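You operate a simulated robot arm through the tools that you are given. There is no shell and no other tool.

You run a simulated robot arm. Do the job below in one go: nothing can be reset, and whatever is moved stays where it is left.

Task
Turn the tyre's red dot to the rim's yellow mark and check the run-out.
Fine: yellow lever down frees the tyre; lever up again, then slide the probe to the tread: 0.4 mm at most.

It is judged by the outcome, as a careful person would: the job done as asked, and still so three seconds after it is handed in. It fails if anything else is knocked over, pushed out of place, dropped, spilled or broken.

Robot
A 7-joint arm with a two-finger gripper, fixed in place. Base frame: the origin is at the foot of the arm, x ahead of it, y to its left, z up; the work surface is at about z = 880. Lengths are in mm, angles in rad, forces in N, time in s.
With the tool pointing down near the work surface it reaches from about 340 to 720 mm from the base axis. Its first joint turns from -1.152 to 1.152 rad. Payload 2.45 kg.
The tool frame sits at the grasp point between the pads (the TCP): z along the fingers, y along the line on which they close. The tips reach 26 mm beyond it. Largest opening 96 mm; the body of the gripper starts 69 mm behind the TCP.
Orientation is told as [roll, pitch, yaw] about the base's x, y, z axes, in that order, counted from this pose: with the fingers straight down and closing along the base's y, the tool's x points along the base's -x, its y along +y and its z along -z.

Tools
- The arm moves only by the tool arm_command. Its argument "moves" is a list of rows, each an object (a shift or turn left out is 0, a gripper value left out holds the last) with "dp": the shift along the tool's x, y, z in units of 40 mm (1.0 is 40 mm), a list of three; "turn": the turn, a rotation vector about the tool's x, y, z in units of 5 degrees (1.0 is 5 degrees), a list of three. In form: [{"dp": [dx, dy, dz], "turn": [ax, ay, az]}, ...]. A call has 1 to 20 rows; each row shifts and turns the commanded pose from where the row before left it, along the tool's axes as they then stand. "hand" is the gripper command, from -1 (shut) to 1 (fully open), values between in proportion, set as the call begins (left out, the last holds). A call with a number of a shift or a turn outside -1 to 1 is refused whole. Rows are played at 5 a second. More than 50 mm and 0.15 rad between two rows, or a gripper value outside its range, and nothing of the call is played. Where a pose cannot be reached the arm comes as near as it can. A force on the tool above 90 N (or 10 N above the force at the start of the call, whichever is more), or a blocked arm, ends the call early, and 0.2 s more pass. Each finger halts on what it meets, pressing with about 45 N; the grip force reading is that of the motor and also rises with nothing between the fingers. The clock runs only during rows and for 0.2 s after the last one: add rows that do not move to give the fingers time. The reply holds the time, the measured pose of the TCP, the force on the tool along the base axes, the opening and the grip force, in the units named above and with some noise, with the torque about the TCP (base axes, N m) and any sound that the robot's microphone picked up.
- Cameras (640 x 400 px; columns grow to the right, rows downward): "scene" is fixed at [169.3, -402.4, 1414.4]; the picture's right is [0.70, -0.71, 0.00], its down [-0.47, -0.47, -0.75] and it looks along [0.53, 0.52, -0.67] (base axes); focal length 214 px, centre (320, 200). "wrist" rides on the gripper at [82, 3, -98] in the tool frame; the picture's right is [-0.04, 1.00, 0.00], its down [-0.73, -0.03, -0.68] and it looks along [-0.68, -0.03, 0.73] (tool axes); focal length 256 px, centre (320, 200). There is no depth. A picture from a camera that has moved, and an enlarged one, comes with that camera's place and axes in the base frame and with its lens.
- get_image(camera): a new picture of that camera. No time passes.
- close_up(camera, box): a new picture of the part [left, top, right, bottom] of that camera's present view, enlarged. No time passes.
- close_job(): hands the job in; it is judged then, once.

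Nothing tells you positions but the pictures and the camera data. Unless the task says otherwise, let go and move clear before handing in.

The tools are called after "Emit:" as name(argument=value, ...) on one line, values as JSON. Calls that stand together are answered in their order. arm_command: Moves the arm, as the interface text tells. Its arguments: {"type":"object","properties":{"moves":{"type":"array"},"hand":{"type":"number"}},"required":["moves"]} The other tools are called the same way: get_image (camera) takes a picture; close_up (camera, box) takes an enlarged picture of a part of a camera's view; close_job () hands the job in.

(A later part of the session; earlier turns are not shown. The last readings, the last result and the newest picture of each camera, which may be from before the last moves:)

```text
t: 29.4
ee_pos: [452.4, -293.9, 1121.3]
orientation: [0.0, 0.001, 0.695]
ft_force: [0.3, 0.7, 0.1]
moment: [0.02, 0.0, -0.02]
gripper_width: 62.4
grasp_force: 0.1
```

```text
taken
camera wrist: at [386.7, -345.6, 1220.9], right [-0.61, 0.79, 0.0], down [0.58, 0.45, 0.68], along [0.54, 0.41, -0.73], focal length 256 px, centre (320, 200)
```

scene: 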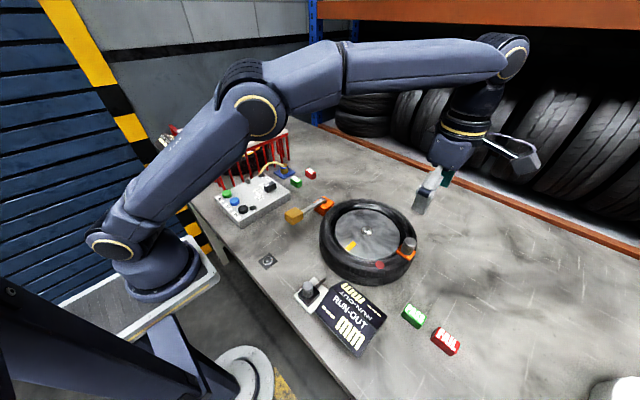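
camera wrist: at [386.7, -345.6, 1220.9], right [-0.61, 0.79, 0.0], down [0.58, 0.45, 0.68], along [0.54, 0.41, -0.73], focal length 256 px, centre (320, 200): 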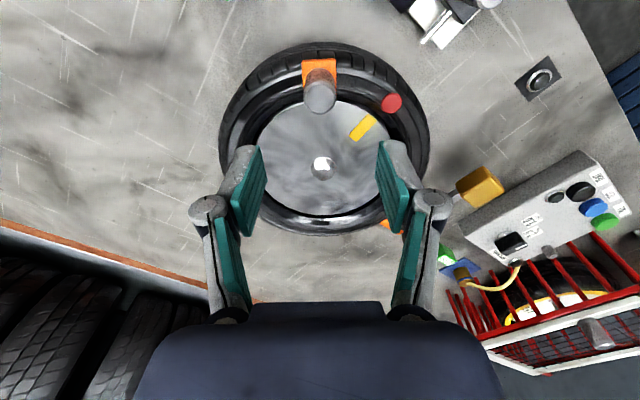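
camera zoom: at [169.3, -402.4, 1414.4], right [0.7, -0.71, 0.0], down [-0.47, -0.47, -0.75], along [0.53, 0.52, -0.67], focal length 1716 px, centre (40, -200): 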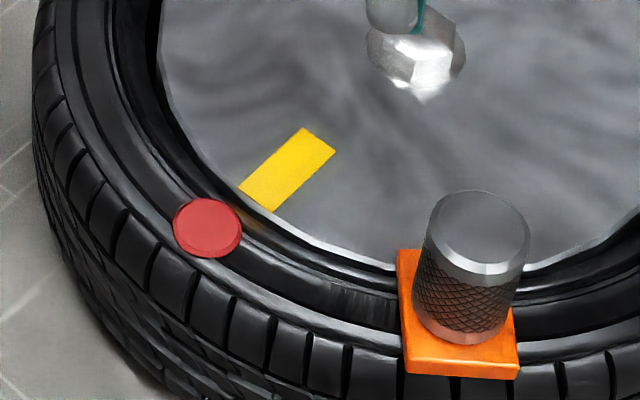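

Emit:
arm_command(moves=[{"turn": [0, 0, 0.995]}, {"turn": [0, 0, 0.995]}, {"turn": [0, 0, 0.995]}, {"turn": [0, 0, 0.995]}, {"turn": [0, 0, 0.995]}, {"turn": [0, 0, 0.995]}, {"turn": [0, 0, 0.995]}, {"turn": [0, 0, 0.995]}, {"dp": [0.433, 0.6, -0.3]}, {"dp": [0.433, 0.6, -0.3]}, {"dp": [0.433, 0.6, -0.3]}], hand=1)

Emit:
get_image(camera="wrist")

Emit:
close_up(camera="wrist", box=[260, 60, 388, 140])

Emit:
close_up(camera="wrist", box=[200, 50, 440, 200])

```text
t: 31.8
ee_pos: [399.0, -222.5, 1159.4]
orientation: [-0.001, 0.0, 0.0]
ft_force: [-0.4, -0.7, -0.5]
moment: [-0.01, -0.01, -0.02]
gripper_width: 96.3
grasp_force: 0.1
```

```text
taken
camera wrist: at [317.7, -220.8, 1257.2], right [0.04, 1.0, 0.0], down [0.73, -0.03, 0.68], along [0.68, -0.03, -0.73], focal length 256 px, centre (320, 200)
```

wrist: 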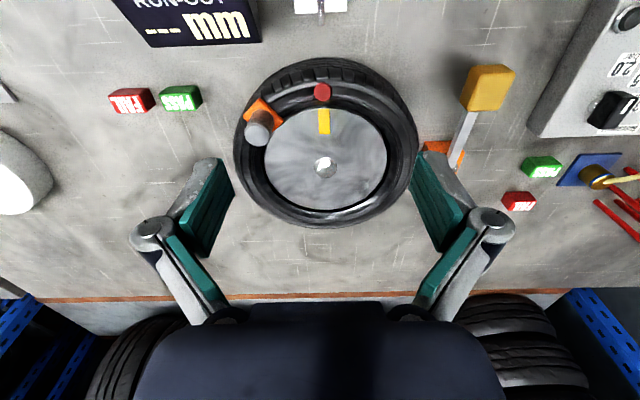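

```text
5.00 times, centred on (324, 100) of wrist
camera zoom: at [317.7, -220.8, 1257.2], right [0.04, 1.0, 0.0], down [0.73, -0.03, 0.68], along [0.68, -0.03, -0.73], focal length 1280 px, centre (300, 700)
```

zoom: 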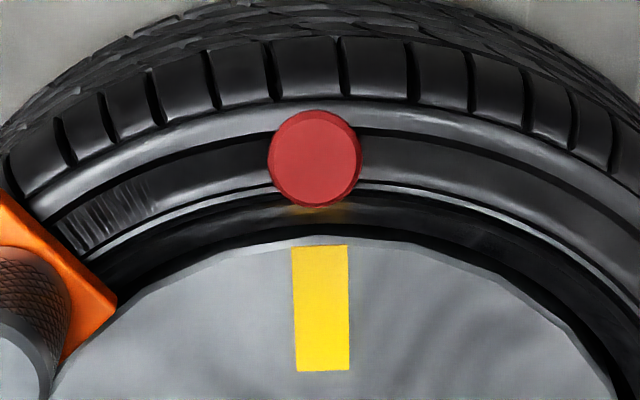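

```text
2.67 times, centred on (320, 125) of wrist
camera zoom: at [317.7, -220.8, 1257.2], right [0.04, 1.0, 0.0], down [0.73, -0.03, 0.68], along [0.68, -0.03, -0.73], focal length 683 px, centre (320, 400)
```

zoom: 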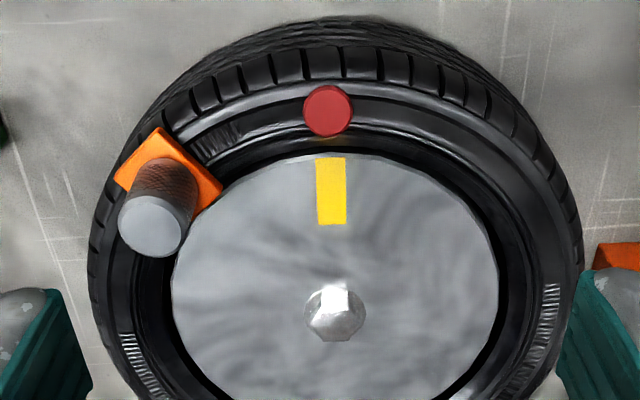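

From above, the dot, the yellow mark and the hub line up: dot y about -221.7 against mark -221.3, which is roughly 0.2°. Next I'll go back to the lever to raise it.

Emit:
arm_command(moves=[{"dp": [-0.185, 0.957, 0.2]}, {"dp": [-0.185, 0.957, 0.2]}, {"dp": [-0.185, 0.957, 0.2]}, {"dp": [-0.185, 0.957, 0.2]}, {"dp": [-0.185, 0.957, 0.2]}, {"dp": [0, 0, 0.8]}])

Emit:
get_image(camera="wrist")

Emit:
close_up(camera="scene", box=[260, 150, 356, 230])

```text
t: 33.2
ee_pos: [436.6, -29.8, 1084.5]
orientation: [0.0, -0.003, 0.0]
ft_force: [0.0, 0.3, 0.5]
moment: [0.01, 0.0, 0.03]
gripper_width: 95.8
grasp_force: 0.1
```

```text
taken
camera wrist: at [355.9, -28.5, 1182.8], right [0.04, 1.0, 0.0], down [0.73, -0.03, 0.68], along [0.68, -0.03, -0.73], focal length 256 px, centre (320, 200)
```

wrist: 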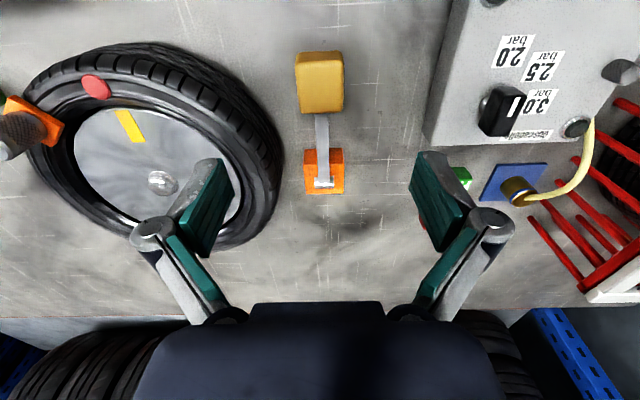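

```text
5.00 times, centred on (308, 190) of scene
camera zoom: at [169.3, -402.4, 1414.4], right [0.7, -0.71, 0.0], down [-0.47, -0.47, -0.75], along [0.53, 0.52, -0.67], focal length 1072 px, centre (380, 250)
```

zoom: 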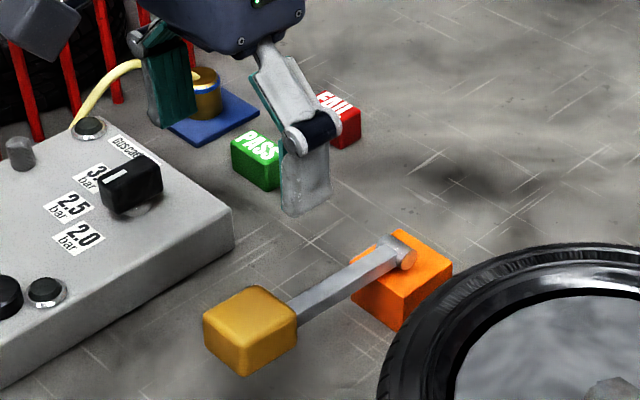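

The handle at its down position is centred near (432, -31, 946). I'll tilt the tool by about 22°, as on the way down, and straddle the handle from above.

Emit:
arm_command(moves=[{"turn": [0, -0.88, 0]}, {"turn": [0, -0.88, 0]}, {"turn": [0, -0.88, 0]}, {"turn": [0, -0.88, 0]}, {"turn": [0, -0.88, 0]}, {"dp": [0.34, -0.02, 0.8]}, {"dp": [0.34, -0.01, 0.8]}, {"dp": [0.34, 0, 0.8]}])

Emit:
get_image(camera="wrist")

Emit:
close_up(camera="scene", box=[260, 150, 356, 230])

```text
t: 35.0
ee_pos: [434.6, -32.4, 983.1]
orientation: [0.0, -0.384, 0.001]
ft_force: [-0.5, 0.1, -0.6]
moment: [0.0, -0.01, -0.01]
gripper_width: 96.1
grasp_force: 0.0
```

```text
taken
camera wrist: at [321.5, -31.0, 1043.6], right [0.04, 1.0, 0.01], down [0.43, -0.03, 0.9], along [0.9, -0.03, -0.43], focal length 256 px, centre (320, 200)
```

wrist: 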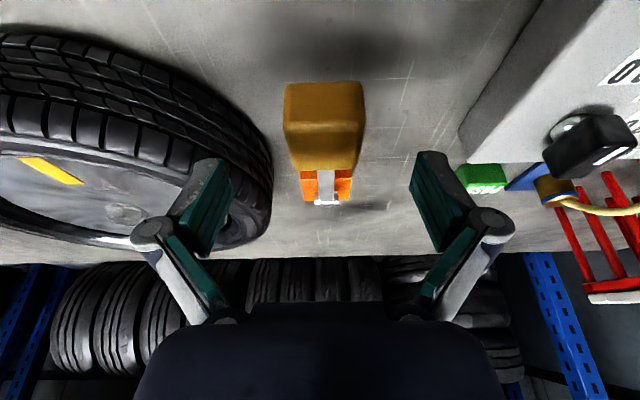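

```text
5.00 times, centred on (308, 190) of scene
camera zoom: at [169.3, -402.4, 1414.4], right [0.7, -0.71, 0.0], down [-0.47, -0.47, -0.75], along [0.53, 0.52, -0.67], focal length 1072 px, centre (380, 250)
```

zoom: 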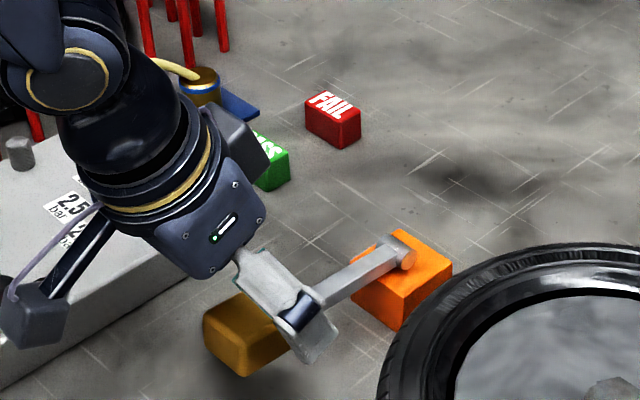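

Emit:
arm_command(moves=[{"dp": [0.19, 0.03, 0.42]}, {"dp": [0.18, 0.02, 0.42]}, {}])

Emit:
get_image(camera="wrist")

Emit:
close_up(camera="scene", box=[260, 150, 356, 230])

```text
t: 35.8
ee_pos: [432.7, -30.7, 945.2]
orientation: [-0.001, -0.383, 0.001]
ft_force: [-1.1, -0.1, 0.0]
moment: [-0.05, 0.0, -0.01]
gripper_width: 96.0
grasp_force: 0.0
```

```text
taken
camera wrist: at [320.1, -28.1, 1006.1], right [0.04, 1.0, 0.01], down [0.43, -0.03, 0.9], along [0.9, -0.03, -0.43], focal length 256 px, centre (320, 200)
```

wrist: 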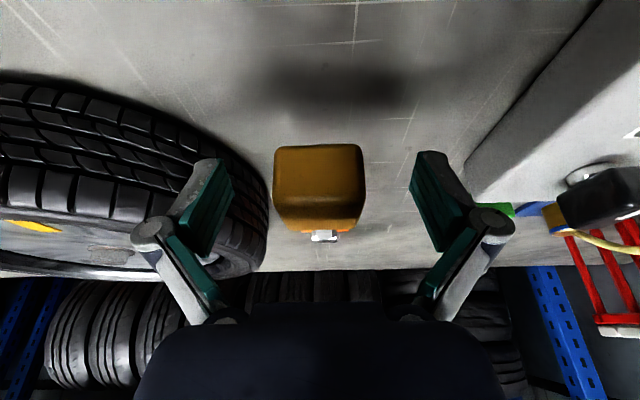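

```text
5.00 times, centred on (308, 190) of scene
camera zoom: at [169.3, -402.4, 1414.4], right [0.7, -0.71, 0.0], down [-0.47, -0.47, -0.75], along [0.53, 0.52, -0.67], focal length 1072 px, centre (380, 250)
```

zoom: 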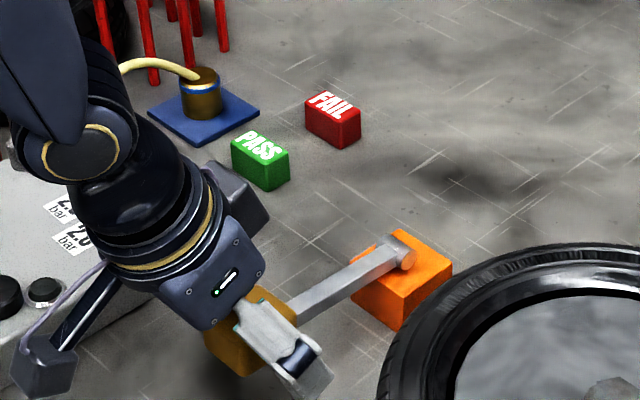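

Emit:
arm_command(moves=[{}, {}, {}, {}, {}, {}], hand=-1)

```text
t: 37.2
ee_pos: [432.5, -30.5, 945.2]
orientation: [0.0, -0.384, -0.001]
ft_force: [-0.4, -1.0, 1.0]
moment: [0.0, -0.07, -0.02]
gripper_width: 39.0
grasp_force: 45.2
```

Gripped. I'll raise the lever along its arc with the tilt in step.

Emit:
arm_command(moves=[{"dp": [-0.064, 0, -0.1203], "turn": [0, 0.5, 0]}, {"dp": [-0.064, 0, -0.1203], "turn": [0, 0.5, 0]}, {"dp": [-0.064, 0, -0.1203], "turn": [0, 0.5, 0]}, {"dp": [-0.064, 0, -0.1203], "turn": [0, 0.5, 0]}])

Emit:
close_up(camera="scene", box=[260, 150, 356, 230])

```text
t: 38.2
ee_pos: [437.3, -30.3, 966.2]
orientation: [0.001, -0.208, 0.001]
ft_force: [1.6, -5.4, -8.2]
moment: [-0.04, 0.6, -0.12]
gripper_width: 38.8
grasp_force: 44.9
```

```text
5.00 times, centred on (308, 190) of scene
camera zoom: at [169.5, -402.5, 1414.3], right [0.7, -0.71, 0.0], down [-0.47, -0.47, -0.75], along [0.53, 0.52, -0.67], focal length 1072 px, centre (380, 250)
```

zoom: 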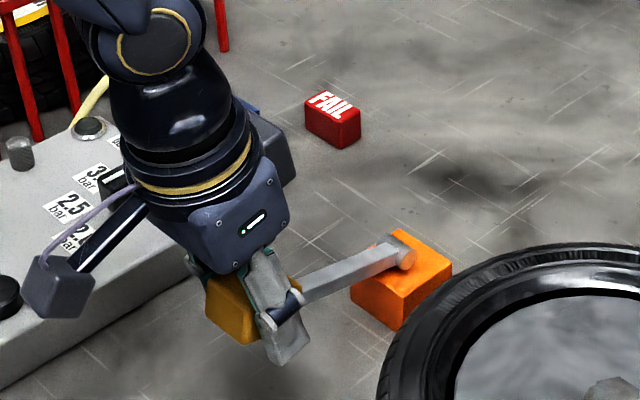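

Emit:
arm_command(moves=[{"dp": [-0.066, 0, -0.119], "turn": [0, 0.5, 0]}, {"dp": [-0.066, 0, -0.119], "turn": [0, 0.5, 0]}, {"dp": [-0.066, 0, -0.119], "turn": [0, 0.5, 0]}, {"dp": [-0.066, 0, -0.119], "turn": [0, 0.5, 0]}])

Emit:
arm_command(moves=[{"dp": [-0.066, 0, -0.119], "turn": [0, 0.5, 0]}, {"dp": [-0.066, 0, -0.119], "turn": [0, 0.5, 0]}])

Emit:
close_up(camera="scene", box=[260, 150, 356, 230])

```text
t: 39.2
ee_pos: [445.0, -29.3, 987.6]
orientation: [0.001, -0.036, 0.002]
ft_force: [-5.2, -5.7, 6.4]
moment: [-0.05, -0.75, -0.25]
gripper_width: 38.8
grasp_force: 45.1
```

```text
t: 39.8
ee_pos: [450.4, -29.3, 996.7]
orientation: [0.0, 0.052, 0.004]
ft_force: [2.4, -5.7, -0.2]
moment: [-0.11, -0.43, -0.13]
gripper_width: 38.7
grasp_force: 44.7
```

```text
5.00 times, centred on (308, 190) of scene
camera zoom: at [169.4, -402.5, 1414.4], right [0.7, -0.71, 0.0], down [-0.47, -0.47, -0.75], along [0.53, 0.52, -0.67], focal length 1072 px, centre (380, 250)
```

zoom: 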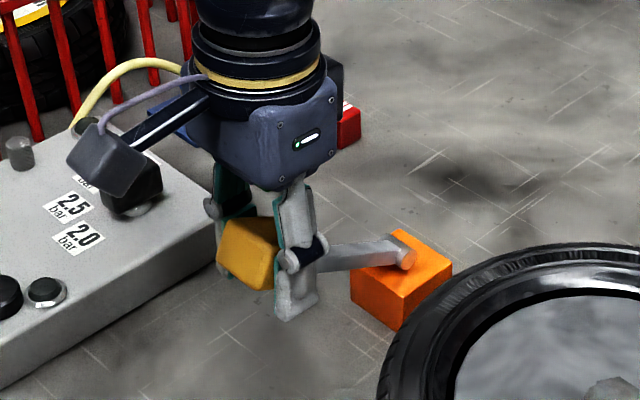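

Emit:
arm_command(moves=[{"dp": [-0.064, 0, -0.12], "turn": [0, 0.4, 0]}, {"dp": [-0.067, 0, -0.118], "turn": [0, 0.4, 0]}, {"dp": [-0.07, 0, -0.116], "turn": [0, 0.4, 0]}])

Emit:
close_up(camera="scene", box=[260, 140, 356, 220])

```text
t: 40.6
ee_pos: [458.7, -28.2, 1009.2]
orientation: [0.001, 0.161, 0.003]
ft_force: [8.0, -4.1, -21.4]
moment: [-0.1, 0.98, 0.0]
gripper_width: 38.9
grasp_force: 45.4
```

```text
5.00 times, centred on (308, 180) of scene
camera zoom: at [169.9, -402.5, 1414.3], right [0.7, -0.71, 0.0], down [-0.47, -0.47, -0.74], along [0.53, 0.52, -0.67], focal length 1072 px, centre (380, 300)
```

zoom: 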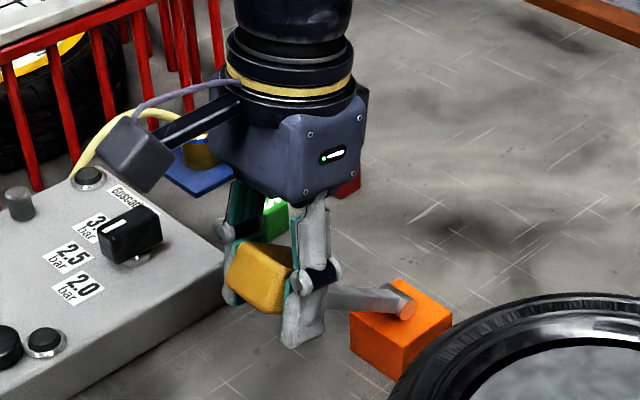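

Emit:
arm_command(moves=[{"dp": [-0.069, 0, -0.117], "turn": [0, 0.4, 0]}, {"dp": [-0.071, 0, -0.115], "turn": [0, 0.4, 0]}, {"dp": [-0.073, 0, -0.115], "turn": [0, 0.4, 0]}])

Emit:
close_up(camera="scene", box=[260, 140, 356, 220])

```text
t: 41.4
ee_pos: [468.2, -30.4, 1021.9]
orientation: [0.001, 0.273, -0.001]
ft_force: [-16.3, -3.1, -30.3]
moment: [-0.04, 0.19, 0.03]
gripper_width: 39.8
grasp_force: 45.2
```

```text
5.00 times, centred on (308, 180) of scene
camera zoom: at [169.3, -402.5, 1414.4], right [0.7, -0.71, 0.0], down [-0.47, -0.47, -0.75], along [0.53, 0.52, -0.67], focal length 1072 px, centre (380, 300)
```

zoom: 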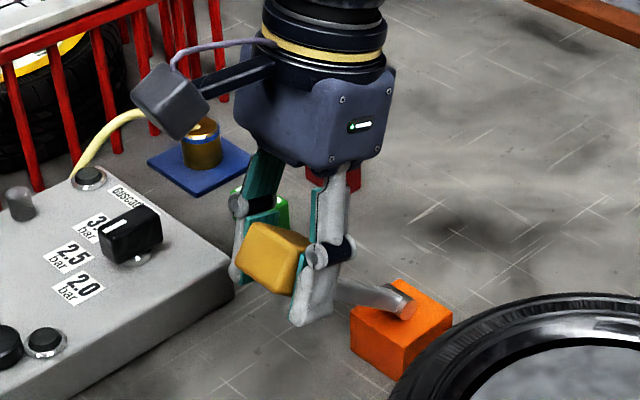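

The handle is about where it began (45°) and the resistance is rising. One more small nudge to make sure it is fully up, then release.

Emit:
arm_command(moves=[{"dp": [-0.07, 0, -0.08], "turn": [0, 0.2, 0]}, {"dp": [-0.05, 0, -0.05]}])

Emit:
close_up(camera="scene", box=[260, 140, 356, 220])

```text
t: 42.0
ee_pos: [472.9, -29.9, 1024.0]
orientation: [0.0, 0.29, -0.001]
ft_force: [-26.9, -4.0, -15.2]
moment: [-0.09, 0.64, 0.04]
gripper_width: 39.6
grasp_force: 45.0
```

```text
5.00 times, centred on (308, 180) of scene
camera zoom: at [168.7, -402.5, 1414.4], right [0.7, -0.71, 0.0], down [-0.47, -0.47, -0.75], along [0.53, 0.52, -0.67], focal length 1072 px, centre (380, 300)
```

zoom: 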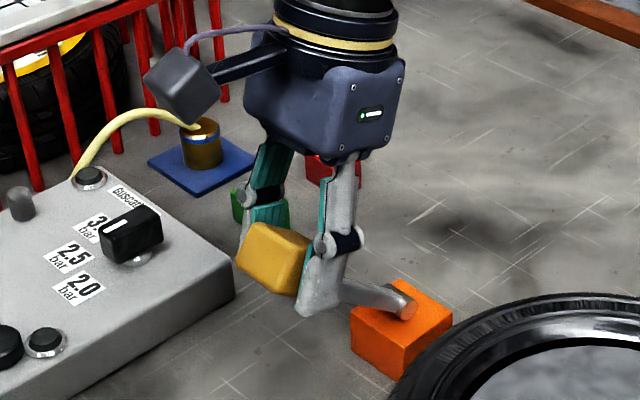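

Emit:
arm_command(moves=[{}, {}, {}, {}, {}], hand=0.8)

Emit:
close_up(camera="scene", box=[260, 140, 356, 220])

```text
t: 43.2
ee_pos: [476.9, -29.7, 1025.5]
orientation: [0.002, 0.278, 0.0]
ft_force: [0.6, -0.4, 0.5]
moment: [-0.02, 0.05, -0.06]
gripper_width: 86.5
grasp_force: 0.1
```

```text
5.00 times, centred on (308, 180) of scene
camera zoom: at [169.3, -402.4, 1414.4], right [0.7, -0.71, 0.0], down [-0.47, -0.47, -0.75], along [0.53, 0.52, -0.67], focal length 1072 px, centre (380, 300)
```

zoom: 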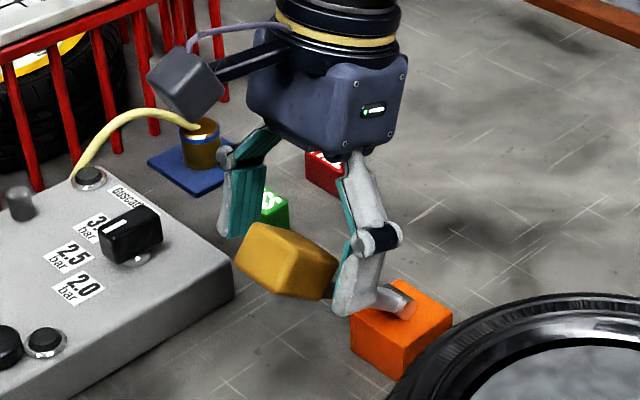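

The lever is back at its original up position and stays there. I'll lift clear, straighten up and go to a viewpoint for the probe and display.

Emit:
arm_command(moves=[{"dp": [0.2, 0, -0.72]}, {"dp": [0.2, 0, -0.72]}, {"dp": [0.2, 0, -0.72]}, {"turn": [0, -0.797, 0]}, {"turn": [0, -0.797, 0]}, {"turn": [0, -0.797, 0]}, {"turn": [0, -0.797, 0]}, {"dp": [0.38, -0.917, 0]}, {"dp": [0.38, -0.917, 0]}, {"dp": [0.38, -0.917, 0]}, {"dp": [0.38, -0.917, 0]}, {"dp": [0.38, -0.917, 0]}, {"dp": [0.38, -0.917, 0]}, {"dp": [0.38, -0.917, 0]}, {"dp": [0.38, -0.917, 0]}, {"dp": [0.38, -0.917, 0]}])

Emit:
arm_command(moves=[{"turn": [0, 0, -1]}, {"turn": [0, 0, -1]}, {"turn": [0, 0, -1]}, {"turn": [0, 0, -1]}, {"turn": [0, 0, -1]}, {"turn": [0, 0, -1]}, {"turn": [0, 0, -1]}, {"turn": [0, 0, -1]}, {"turn": [0, 0, -1]}, {"turn": [0, 0, -1]}, {"turn": [0, 0, -1]}, {"turn": [0, 0, -1]}, {"turn": [0, 0, -1]}, {"turn": [0, 0, -1]}, {"turn": [0, 0, -1]}, {"turn": [0, 0, -1]}, {"turn": [0, 0, -1]}, {"turn": [0, 0, -1]}])

Emit:
get_image(camera="wrist")

Emit:
get_image(camera="scene")

```text
t: 46.6
ee_pos: [340.0, -361.7, 1115.4]
orientation: [0.0, 0.001, 0.001]
ft_force: [0.3, -1.0, 0.0]
moment: [0.01, -0.01, 0.01]
gripper_width: 86.4
grasp_force: 0.1
```

```text
t: 50.4
ee_pos: [339.6, -360.7, 1115.3]
orientation: [-0.001, 0.0, 1.572]
ft_force: [1.4, 0.4, -0.1]
moment: [0.02, 0.0, 0.01]
gripper_width: 86.5
grasp_force: 0.1
```

```text
taken
camera wrist: at [337.8, -443.4, 1214.1], right [-1.0, 0.04, 0.0], down [0.03, 0.73, 0.68], along [0.03, 0.68, -0.73], focal length 256 px, centre (320, 200)
```

wrist: 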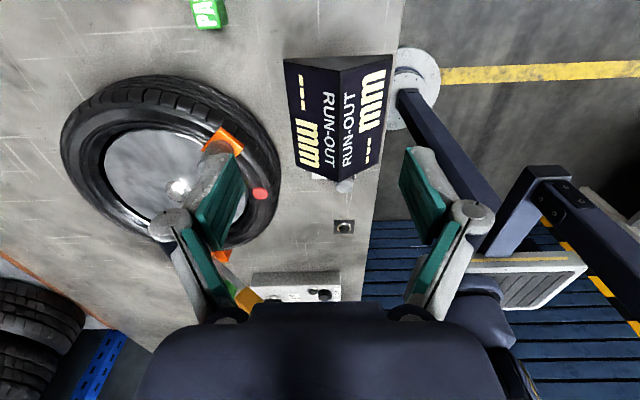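

```text
taken
```

scene: 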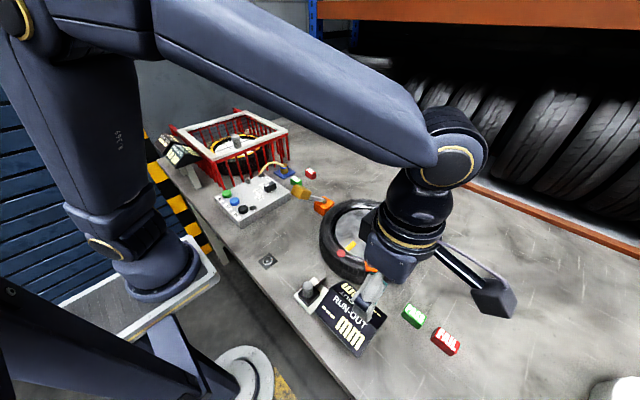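

The display box partly hides the probe from here. I'll zoom in with both cameras to get its height and outline before going near it.

Emit:
close_up(camera="wrist", box=[260, 40, 420, 200])

Emit:
close_up(camera="scene", box=[280, 265, 400, 365])

```text
2.50 times, centred on (340, 120) of wrist
camera zoom: at [337.8, -443.4, 1214.1], right [-1.0, 0.04, 0.0], down [0.03, 0.73, 0.68], along [0.03, 0.68, -0.73], focal length 640 px, centre (270, 400)
```

zoom: 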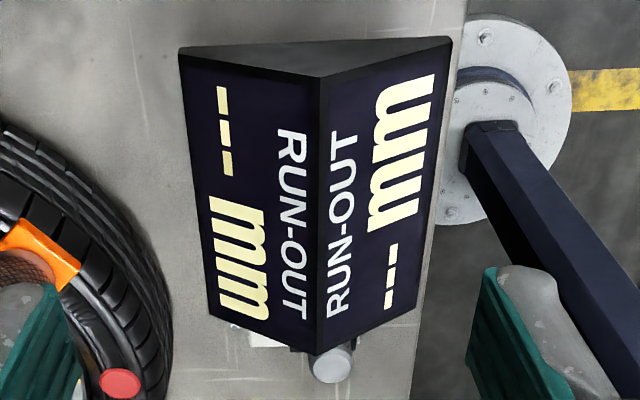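

```text
4.00 times, centred on (340, 315) of scene
camera zoom: at [169.3, -402.4, 1414.4], right [0.7, -0.71, 0.0], down [-0.47, -0.47, -0.75], along [0.53, 0.52, -0.67], focal length 858 px, centre (240, -260)
```

zoom: 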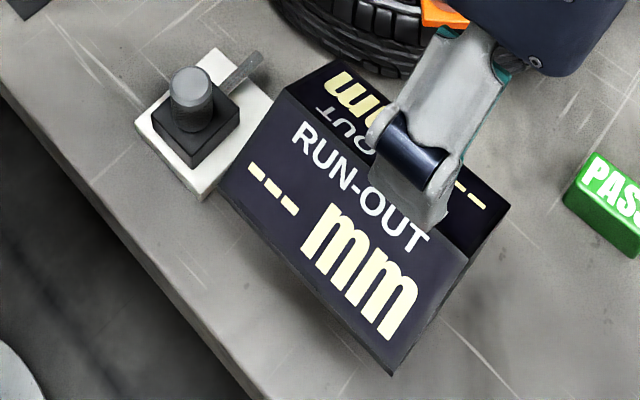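

The display ridge is at z about 1010 over y -280 to -383, so I'll keep the camera bracket away from it. The probe knob is near (316, -224, 952), about 24 mm across, and the rod tip is near x 369. I'll turn the tool to yaw -90°, which puts the camera on the clear +y side, and move above the knob.

Emit:
arm_command(moves=[{"turn": [0, 0, 1]}, {"turn": [0, 0, 1]}, {"turn": [0, 0, 1]}, {"turn": [0, 0, 1]}, {"turn": [0, 0, 1]}, {"turn": [0, 0, 1]}, {"turn": [0, 0, 1]}, {"turn": [0, 0, 1]}, {"turn": [0, 0, 1]}, {"turn": [0, 0, 1]}, {"turn": [0, 0, 1]}, {"turn": [0, 0, 1]}, {"turn": [0, 0, 1]}, {"turn": [0, 0, 1]}, {"turn": [0, 0, 1]}, {"turn": [0, 0, 1]}, {"turn": [0, 0, 1]}, {"turn": [0, 0, 1]}])

Emit:
arm_command(moves=[{"dp": [0.1, 0.856, 0]}, {"dp": [0.1, 0.856, 0]}, {"dp": [0.1, 0.856, 0]}, {"dp": [0.1, 0.856, 0]}])

Emit:
arm_command(moves=[{"turn": [0, 0, 1]}, {"turn": [0, 0, 1]}, {"turn": [0, 0, 1]}, {"turn": [0, 0, 1]}, {"turn": [0, 0, 1]}, {"turn": [0, 0, 1]}, {"turn": [0, 0, 1]}, {"turn": [0, 0, 1]}, {"turn": [0, 0, 1]}, {"turn": [0, 0, 1]}, {"turn": [0, 0, 1]}, {"turn": [0, 0, 1]}, {"turn": [0, 0, 1]}, {"turn": [0, 0, 1]}, {"turn": [0, 0, 1]}, {"turn": [0, 0, 1]}, {"turn": [0, 0, 1]}, {"turn": [0, 0, 1]}])

Emit:
get_image(camera="wrist")

Emit:
get_image(camera="scene")

```text
t: 54.2
ee_pos: [341.0, -360.2, 1115.7]
orientation: [-0.002, -0.002, -0.002]
ft_force: [0.2, 0.2, 0.8]
moment: [-0.03, -0.01, -0.03]
gripper_width: 86.4
grasp_force: 0.0
```

```text
t: 55.2
ee_pos: [324.2, -223.6, 1116.9]
orientation: [0.0, -0.001, 0.0]
ft_force: [-0.2, 0.4, -0.1]
moment: [-0.04, -0.03, -0.05]
gripper_width: 86.4
grasp_force: 0.1
```

```text
t: 59.0
ee_pos: [324.3, -223.4, 1116.0]
orientation: [0.0, 0.0, -1.572]
ft_force: [0.0, 0.4, 0.4]
moment: [0.04, 0.02, -0.02]
gripper_width: 86.4
grasp_force: 0.0
```

```text
taken
camera wrist: at [327.7, -143.3, 1214.4], right [1.0, -0.04, 0.0], down [-0.03, -0.73, 0.68], along [-0.03, -0.68, -0.73], focal length 256 px, centre (320, 200)
```

wrist: 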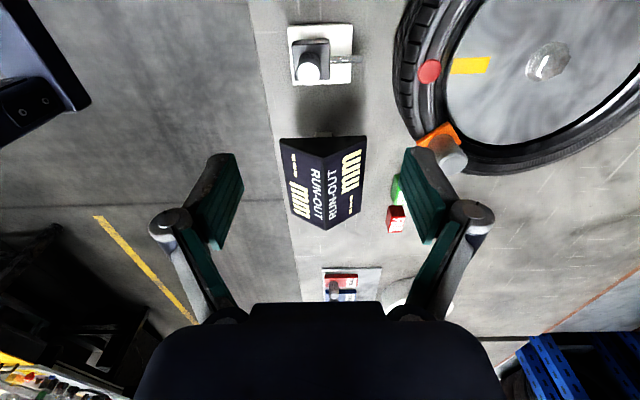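

```text
taken
```

scene: 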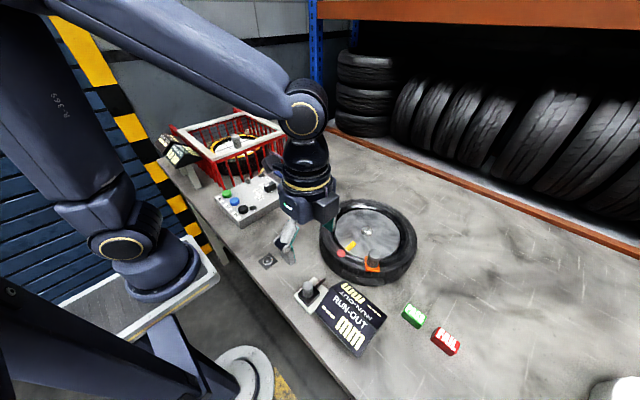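

Emit:
close_up(camera="wrist", box=[260, 0, 420, 120])

Emit:
close_up(camera="scene", box=[285, 265, 345, 315])

Emit:
close_up(camera="wrist", box=[270, 130, 430, 240])

```text
3.33 times, centred on (340, 60) of wrist
camera zoom: at [327.7, -143.3, 1214.4], right [1.0, -0.04, 0.0], down [-0.03, -0.73, 0.68], along [-0.03, -0.68, -0.73], focal length 853 px, centre (253, 667)
```

zoom: 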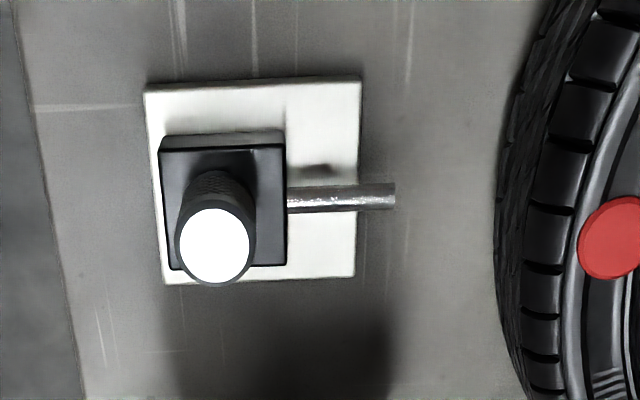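

```text
8.00 times, centred on (315, 290) of scene
camera zoom: at [169.3, -402.4, 1414.4], right [0.7, -0.71, 0.0], down [-0.47, -0.47, -0.75], along [0.53, 0.52, -0.67], focal length 1716 px, centre (360, -520)
```

zoom: 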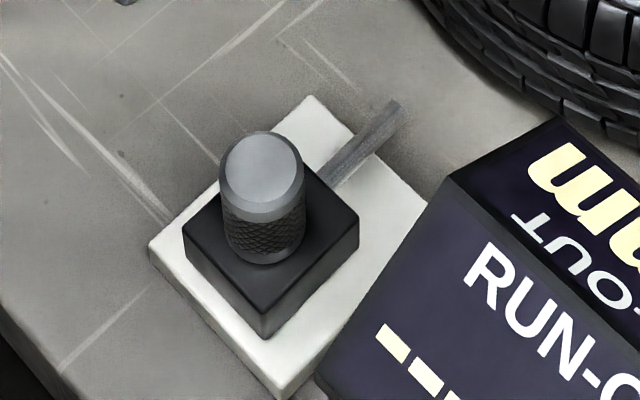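

```text
3.64 times, centred on (350, 185) of wrist
camera zoom: at [327.7, -143.3, 1214.4], right [1.0, -0.04, 0.0], down [-0.03, -0.73, 0.68], along [-0.03, -0.68, -0.73], focal length 931 px, centre (211, 254)
```

zoom: 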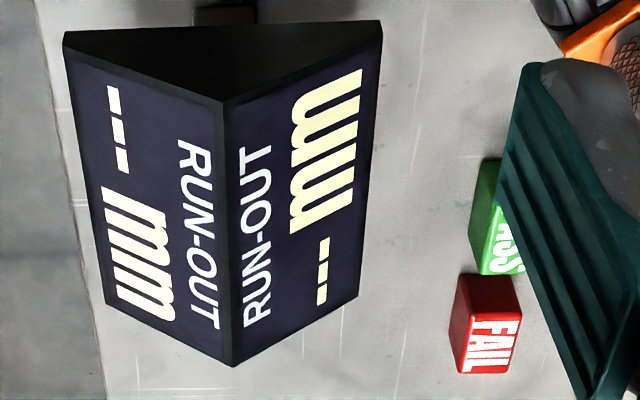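

The knob top is at about (313, -222, 954.6), sitting on a block with its top at z about 929. The rod tip is at x about 370 and the tread at about 405–410, so the slide is roughly 36 mm. I'll come down over the knob.

Emit:
arm_command(moves=[{"dp": [0.035, -0.275, 0]}, {"dp": [0, 0, 0.9]}, {"dp": [0, 0, 0.9]}, {"dp": [0, 0, 0.9]}, {}], hand=0.3)

Emit:
get_image(camera="wrist")

Emit:
close_up(camera="scene", box=[270, 240, 366, 320])

```text
t: 60.2
ee_pos: [313.6, -221.5, 1007.3]
orientation: [0.002, 0.0, -1.571]
ft_force: [-0.1, -0.1, 0.6]
moment: [-0.01, -0.02, -0.02]
gripper_width: 62.5
grasp_force: 0.0
```

```text
taken
camera wrist: at [316.2, -140.7, 1106.0], right [1.0, -0.04, 0.0], down [-0.03, -0.73, 0.68], along [-0.03, -0.68, -0.73], focal length 256 px, centre (320, 200)
```

wrist: 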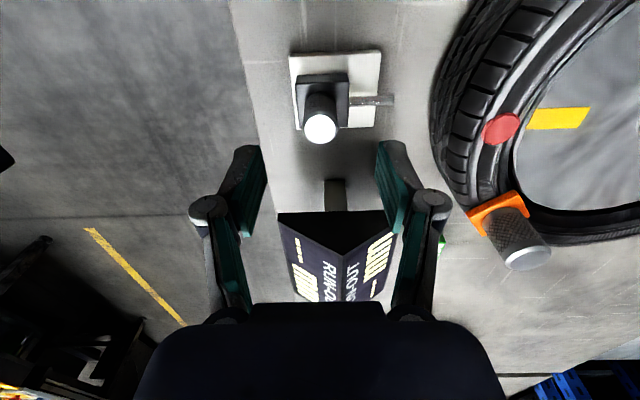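

```text
5.00 times, centred on (318, 280) of scene
camera zoom: at [169.3, -402.4, 1414.4], right [0.7, -0.71, 0.0], down [-0.47, -0.47, -0.75], along [0.53, 0.52, -0.67], focal length 1072 px, centre (330, -200)
```

zoom: 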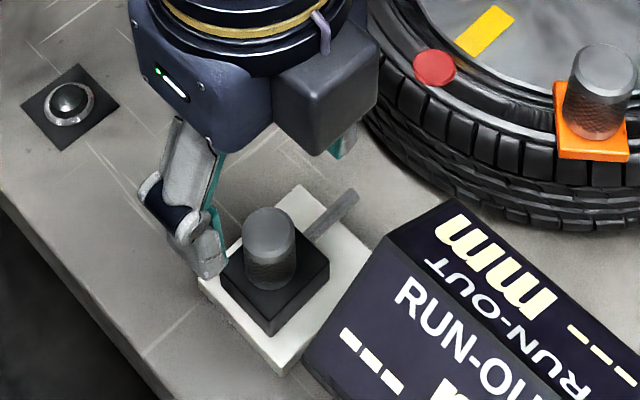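

Emit:
arm_command(moves=[{"dp": [0.03, 0, 0.6]}, {"dp": [0, 0, 0.6]}, {}])

Emit:
get_image(camera="wrist")

Emit:
close_up(camera="scene", box=[270, 240, 366, 320])

```text
t: 61.0
ee_pos: [314.1, -219.9, 958.8]
orientation: [-0.001, 0.001, -1.57]
ft_force: [-0.1, -0.8, -0.2]
moment: [0.01, 0.02, -0.02]
gripper_width: 62.2
grasp_force: 0.1
```

```text
taken
camera wrist: at [317.1, -139.6, 1058.2], right [1.0, -0.04, 0.0], down [-0.03, -0.73, 0.68], along [-0.03, -0.68, -0.73], focal length 256 px, centre (320, 200)
```

wrist: 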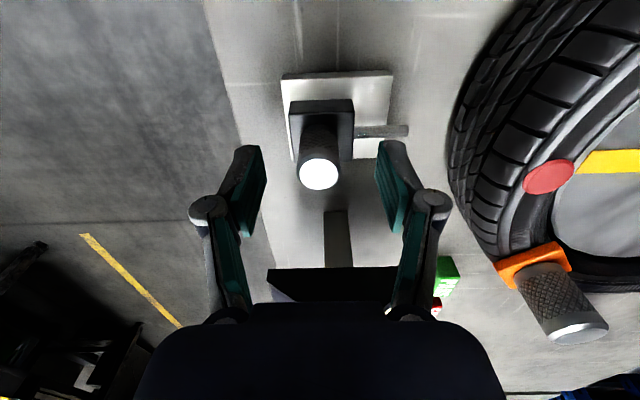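

```text
5.00 times, centred on (318, 280) of scene
camera zoom: at [169.3, -402.4, 1414.4], right [0.7, -0.71, 0.0], down [-0.47, -0.47, -0.75], along [0.53, 0.52, -0.67], focal length 1072 px, centre (330, -200)
```

zoom: 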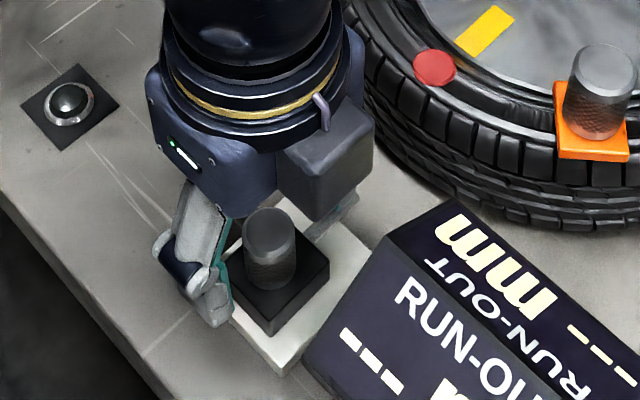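

The fingers are on either side of the knob with nothing touching. Closing.

Emit:
arm_command(moves=[{}, {}, {}, {}, {}], hand=-1)

Emit:
close_up(camera="scene", box=[270, 240, 390, 340])

```text
t: 62.2
ee_pos: [313.2, -220.8, 960.0]
orientation: [0.0, 0.0, -1.571]
ft_force: [-0.1, -0.5, -0.5]
moment: [0.03, 0.02, 0.0]
gripper_width: 23.6
grasp_force: 45.1
```

```text
4.00 times, centred on (330, 290) of scene
camera zoom: at [169.3, -402.4, 1414.4], right [0.7, -0.71, 0.0], down [-0.47, -0.47, -0.75], along [0.53, 0.52, -0.67], focal length 858 px, centre (280, -160)
```

zoom: 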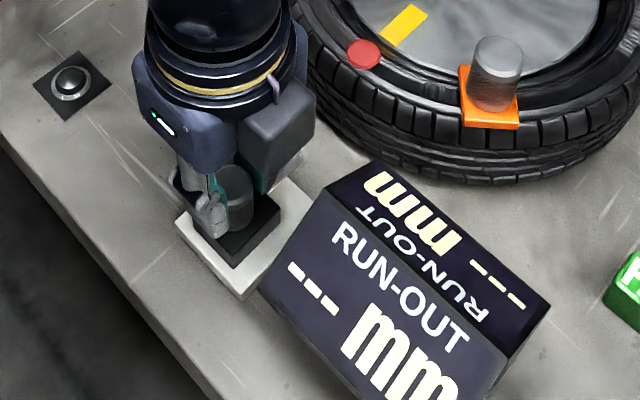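

The knob is gripped. Sliding toward the tread in small steps, starting with 20 mm.

Emit:
arm_command(moves=[{"dp": [0, 0.125, 0]}, {"dp": [0, 0.125, 0]}, {"dp": [0, 0.125, 0]}, {"dp": [0, 0.125, 0]}])

Emit:
close_up(camera="scene", box=[270, 240, 390, 340])

Emit:
get_image(camera="wrist")

```text
t: 63.2
ee_pos: [335.5, -219.8, 960.7]
orientation: [-0.002, 0.0, -1.57]
ft_force: [-0.4, 9.1, 17.8]
moment: [-0.32, -0.04, 0.05]
gripper_width: 23.5
grasp_force: 44.5
```

```text
4.00 times, centred on (330, 290) of scene
camera zoom: at [169.1, -402.0, 1414.6], right [0.7, -0.71, 0.0], down [-0.47, -0.47, -0.75], along [0.53, 0.52, -0.67], focal length 858 px, centre (280, -160)
```

zoom: 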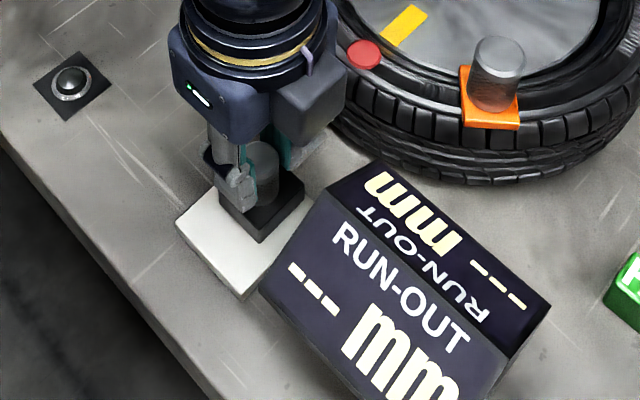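

```text
taken
camera wrist: at [337.7, -139.7, 1058.4], right [1.0, -0.04, 0.0], down [-0.03, -0.73, 0.68], along [-0.03, -0.68, -0.73], focal length 256 px, centre (320, 200)
```

wrist: 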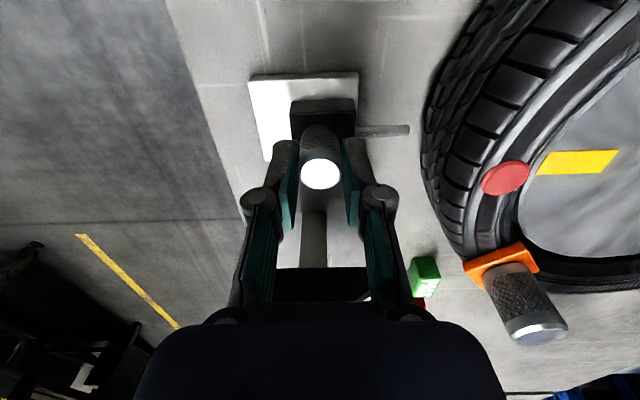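

The probe slides on its base, which stays put. About 15 mm remains, so I'll advance more slowly.

Emit:
arm_command(moves=[{"dp": [0, 0.08, 0]}, {"dp": [0, 0.08, 0]}, {"dp": [0, 0.05, 0]}, {}])

Emit:
close_up(camera="scene", box=[270, 240, 390, 340])

Emit:
close_up(camera="wrist", box=[320, 80, 480, 200])

```text
t: 64.2
ee_pos: [340.1, -220.2, 959.3]
orientation: [-0.002, 0.003, -1.57]
ft_force: [-1.1, 12.7, 13.2]
moment: [0.88, 0.07, -0.04]
gripper_width: 23.5
grasp_force: 45.0
```

```text
4.00 times, centred on (330, 290) of scene
camera zoom: at [169.1, -402.0, 1414.6], right [0.7, -0.71, 0.0], down [-0.47, -0.47, -0.74], along [0.53, 0.52, -0.67], focal length 858 px, centre (280, -160)
```

zoom: 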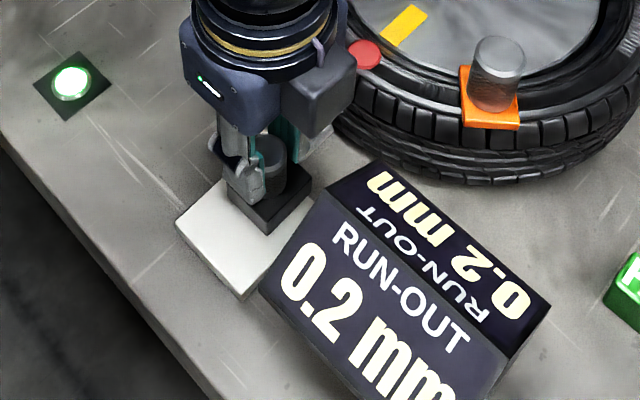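

```text
3.33 times, centred on (400, 140) of wrist
camera zoom: at [344.5, -139.9, 1058.2], right [1.0, -0.04, 0.0], down [-0.03, -0.73, 0.68], along [-0.03, -0.68, -0.73], focal length 853 px, centre (53, 400)
```

zoom: 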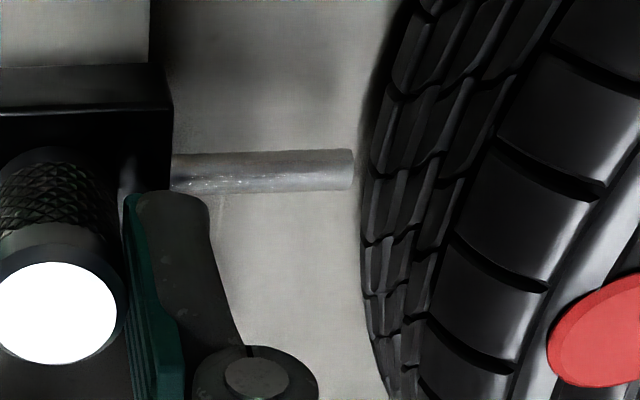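

The display now reads 0.2 mm and the bench lamp has lit green. The tip still looks a hair short of the tread, so I'll ease it forward a millimetre or two for proper contact while watching the force.

Emit:
arm_command(moves=[{"dp": [0, 0.03, 0]}, {"dp": [0, 0.02, 0]}, {}])

Emit:
close_up(camera="scene", box=[270, 240, 390, 340])

Emit:
close_up(camera="wrist", box=[320, 80, 480, 200])

```text
t: 65.0
ee_pos: [342.0, -220.0, 960.2]
orientation: [-0.002, -0.001, -1.569]
ft_force: [-0.9, 11.9, 5.7]
moment: [0.77, 0.05, -0.01]
gripper_width: 23.3
grasp_force: 45.3
```

```text
4.00 times, centred on (330, 290) of scene
camera zoom: at [169.2, -402.1, 1414.5], right [0.7, -0.71, 0.0], down [-0.47, -0.47, -0.74], along [0.53, 0.52, -0.67], focal length 858 px, centre (280, -160)
```

zoom: 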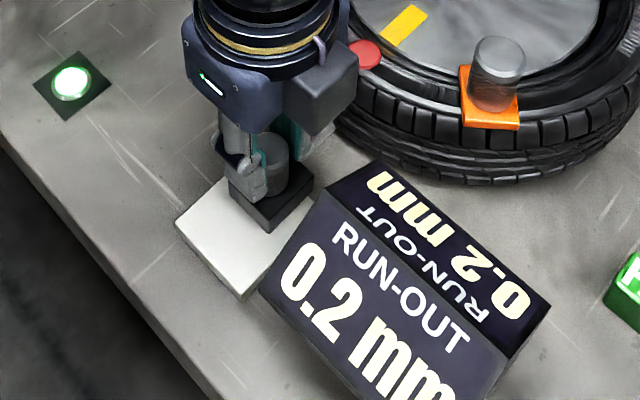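

```text
3.33 times, centred on (400, 140) of wrist
camera zoom: at [346.0, -139.8, 1058.1], right [1.0, -0.04, 0.0], down [-0.03, -0.73, 0.68], along [-0.03, -0.68, -0.73], focal length 853 px, centre (53, 400)
```

zoom: 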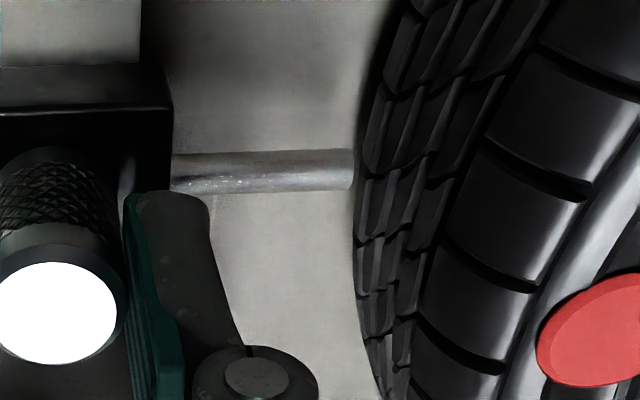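

Emit:
arm_command(moves=[{"dp": [0, 0.025, 0]}, {"dp": [0, 0.02, 0]}, {}])

Emit:
close_up(camera="scene", box=[270, 240, 390, 340])

Emit:
close_up(camera="wrist", box=[320, 80, 480, 200])

```text
t: 65.8
ee_pos: [343.5, -219.7, 959.5]
orientation: [-0.005, 0.002, -1.571]
ft_force: [-21.8, 13.8, 18.3]
moment: [-0.63, 0.6, -0.01]
gripper_width: 23.5
grasp_force: 44.9
```

```text
4.00 times, centred on (330, 290) of scene
camera zoom: at [168.5, -401.9, 1414.7], right [0.7, -0.71, 0.0], down [-0.47, -0.47, -0.75], along [0.53, 0.52, -0.67], focal length 858 px, centre (280, -160)
```

zoom: 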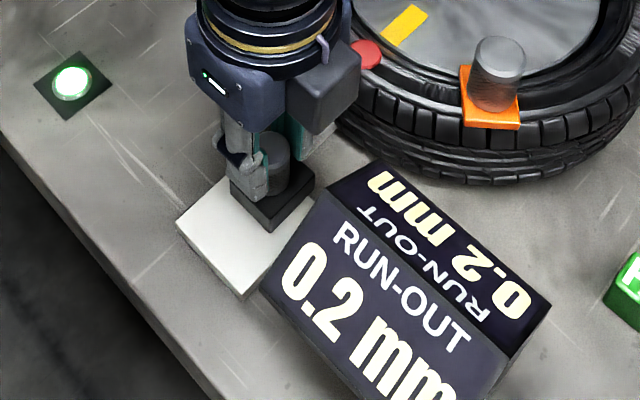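

```text
3.33 times, centred on (400, 140) of wrist
camera zoom: at [347.0, -140.2, 1058.2], right [1.0, -0.04, 0.0], down [-0.03, -0.74, 0.68], along [-0.03, -0.68, -0.74], focal length 853 px, centre (53, 400)
```

zoom: 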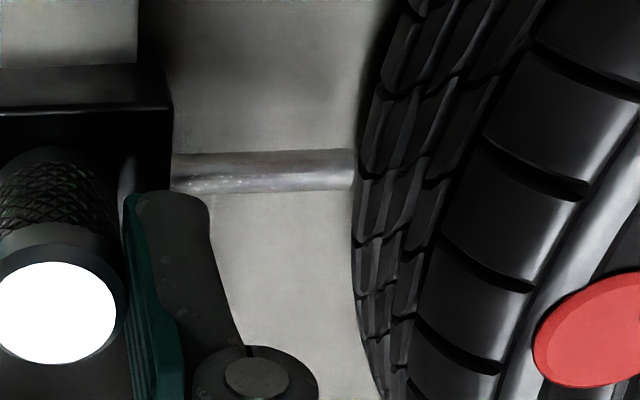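

The probe is firmly on the tread (about 22 N) and reads 0.2 mm, within the 0.4 mm limit. I'll ease the pressure, open the fingers and lift straight up.

Emit:
arm_command(moves=[{"dp": [0, -0.012, 0]}, {}])

Emit:
arm_command(moves=[{}, {}, {}, {}, {}], hand=0.1)

Emit:
close_up(camera="scene", box=[270, 240, 390, 340])

```text
t: 66.4
ee_pos: [343.1, -219.9, 959.4]
orientation: [-0.003, 0.004, -1.572]
ft_force: [-20.3, 7.7, 11.6]
moment: [0.58, 0.51, -0.02]
gripper_width: 23.7
grasp_force: 44.8
```

```text
t: 67.6
ee_pos: [345.1, -220.2, 958.0]
orientation: [-0.001, 0.0, -1.571]
ft_force: [0.2, -0.4, 0.6]
moment: [0.01, -0.01, 0.0]
gripper_width: 52.9
grasp_force: 0.0
```

```text
4.00 times, centred on (330, 290) of scene
camera zoom: at [169.3, -402.4, 1414.4], right [0.7, -0.71, 0.0], down [-0.47, -0.47, -0.75], along [0.53, 0.52, -0.67], focal length 858 px, centre (280, -160)
```

zoom: 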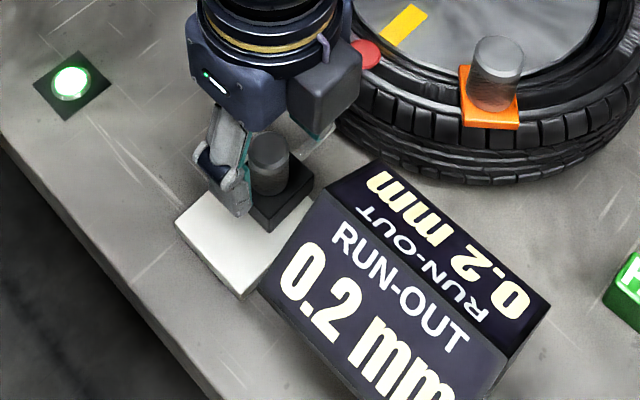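

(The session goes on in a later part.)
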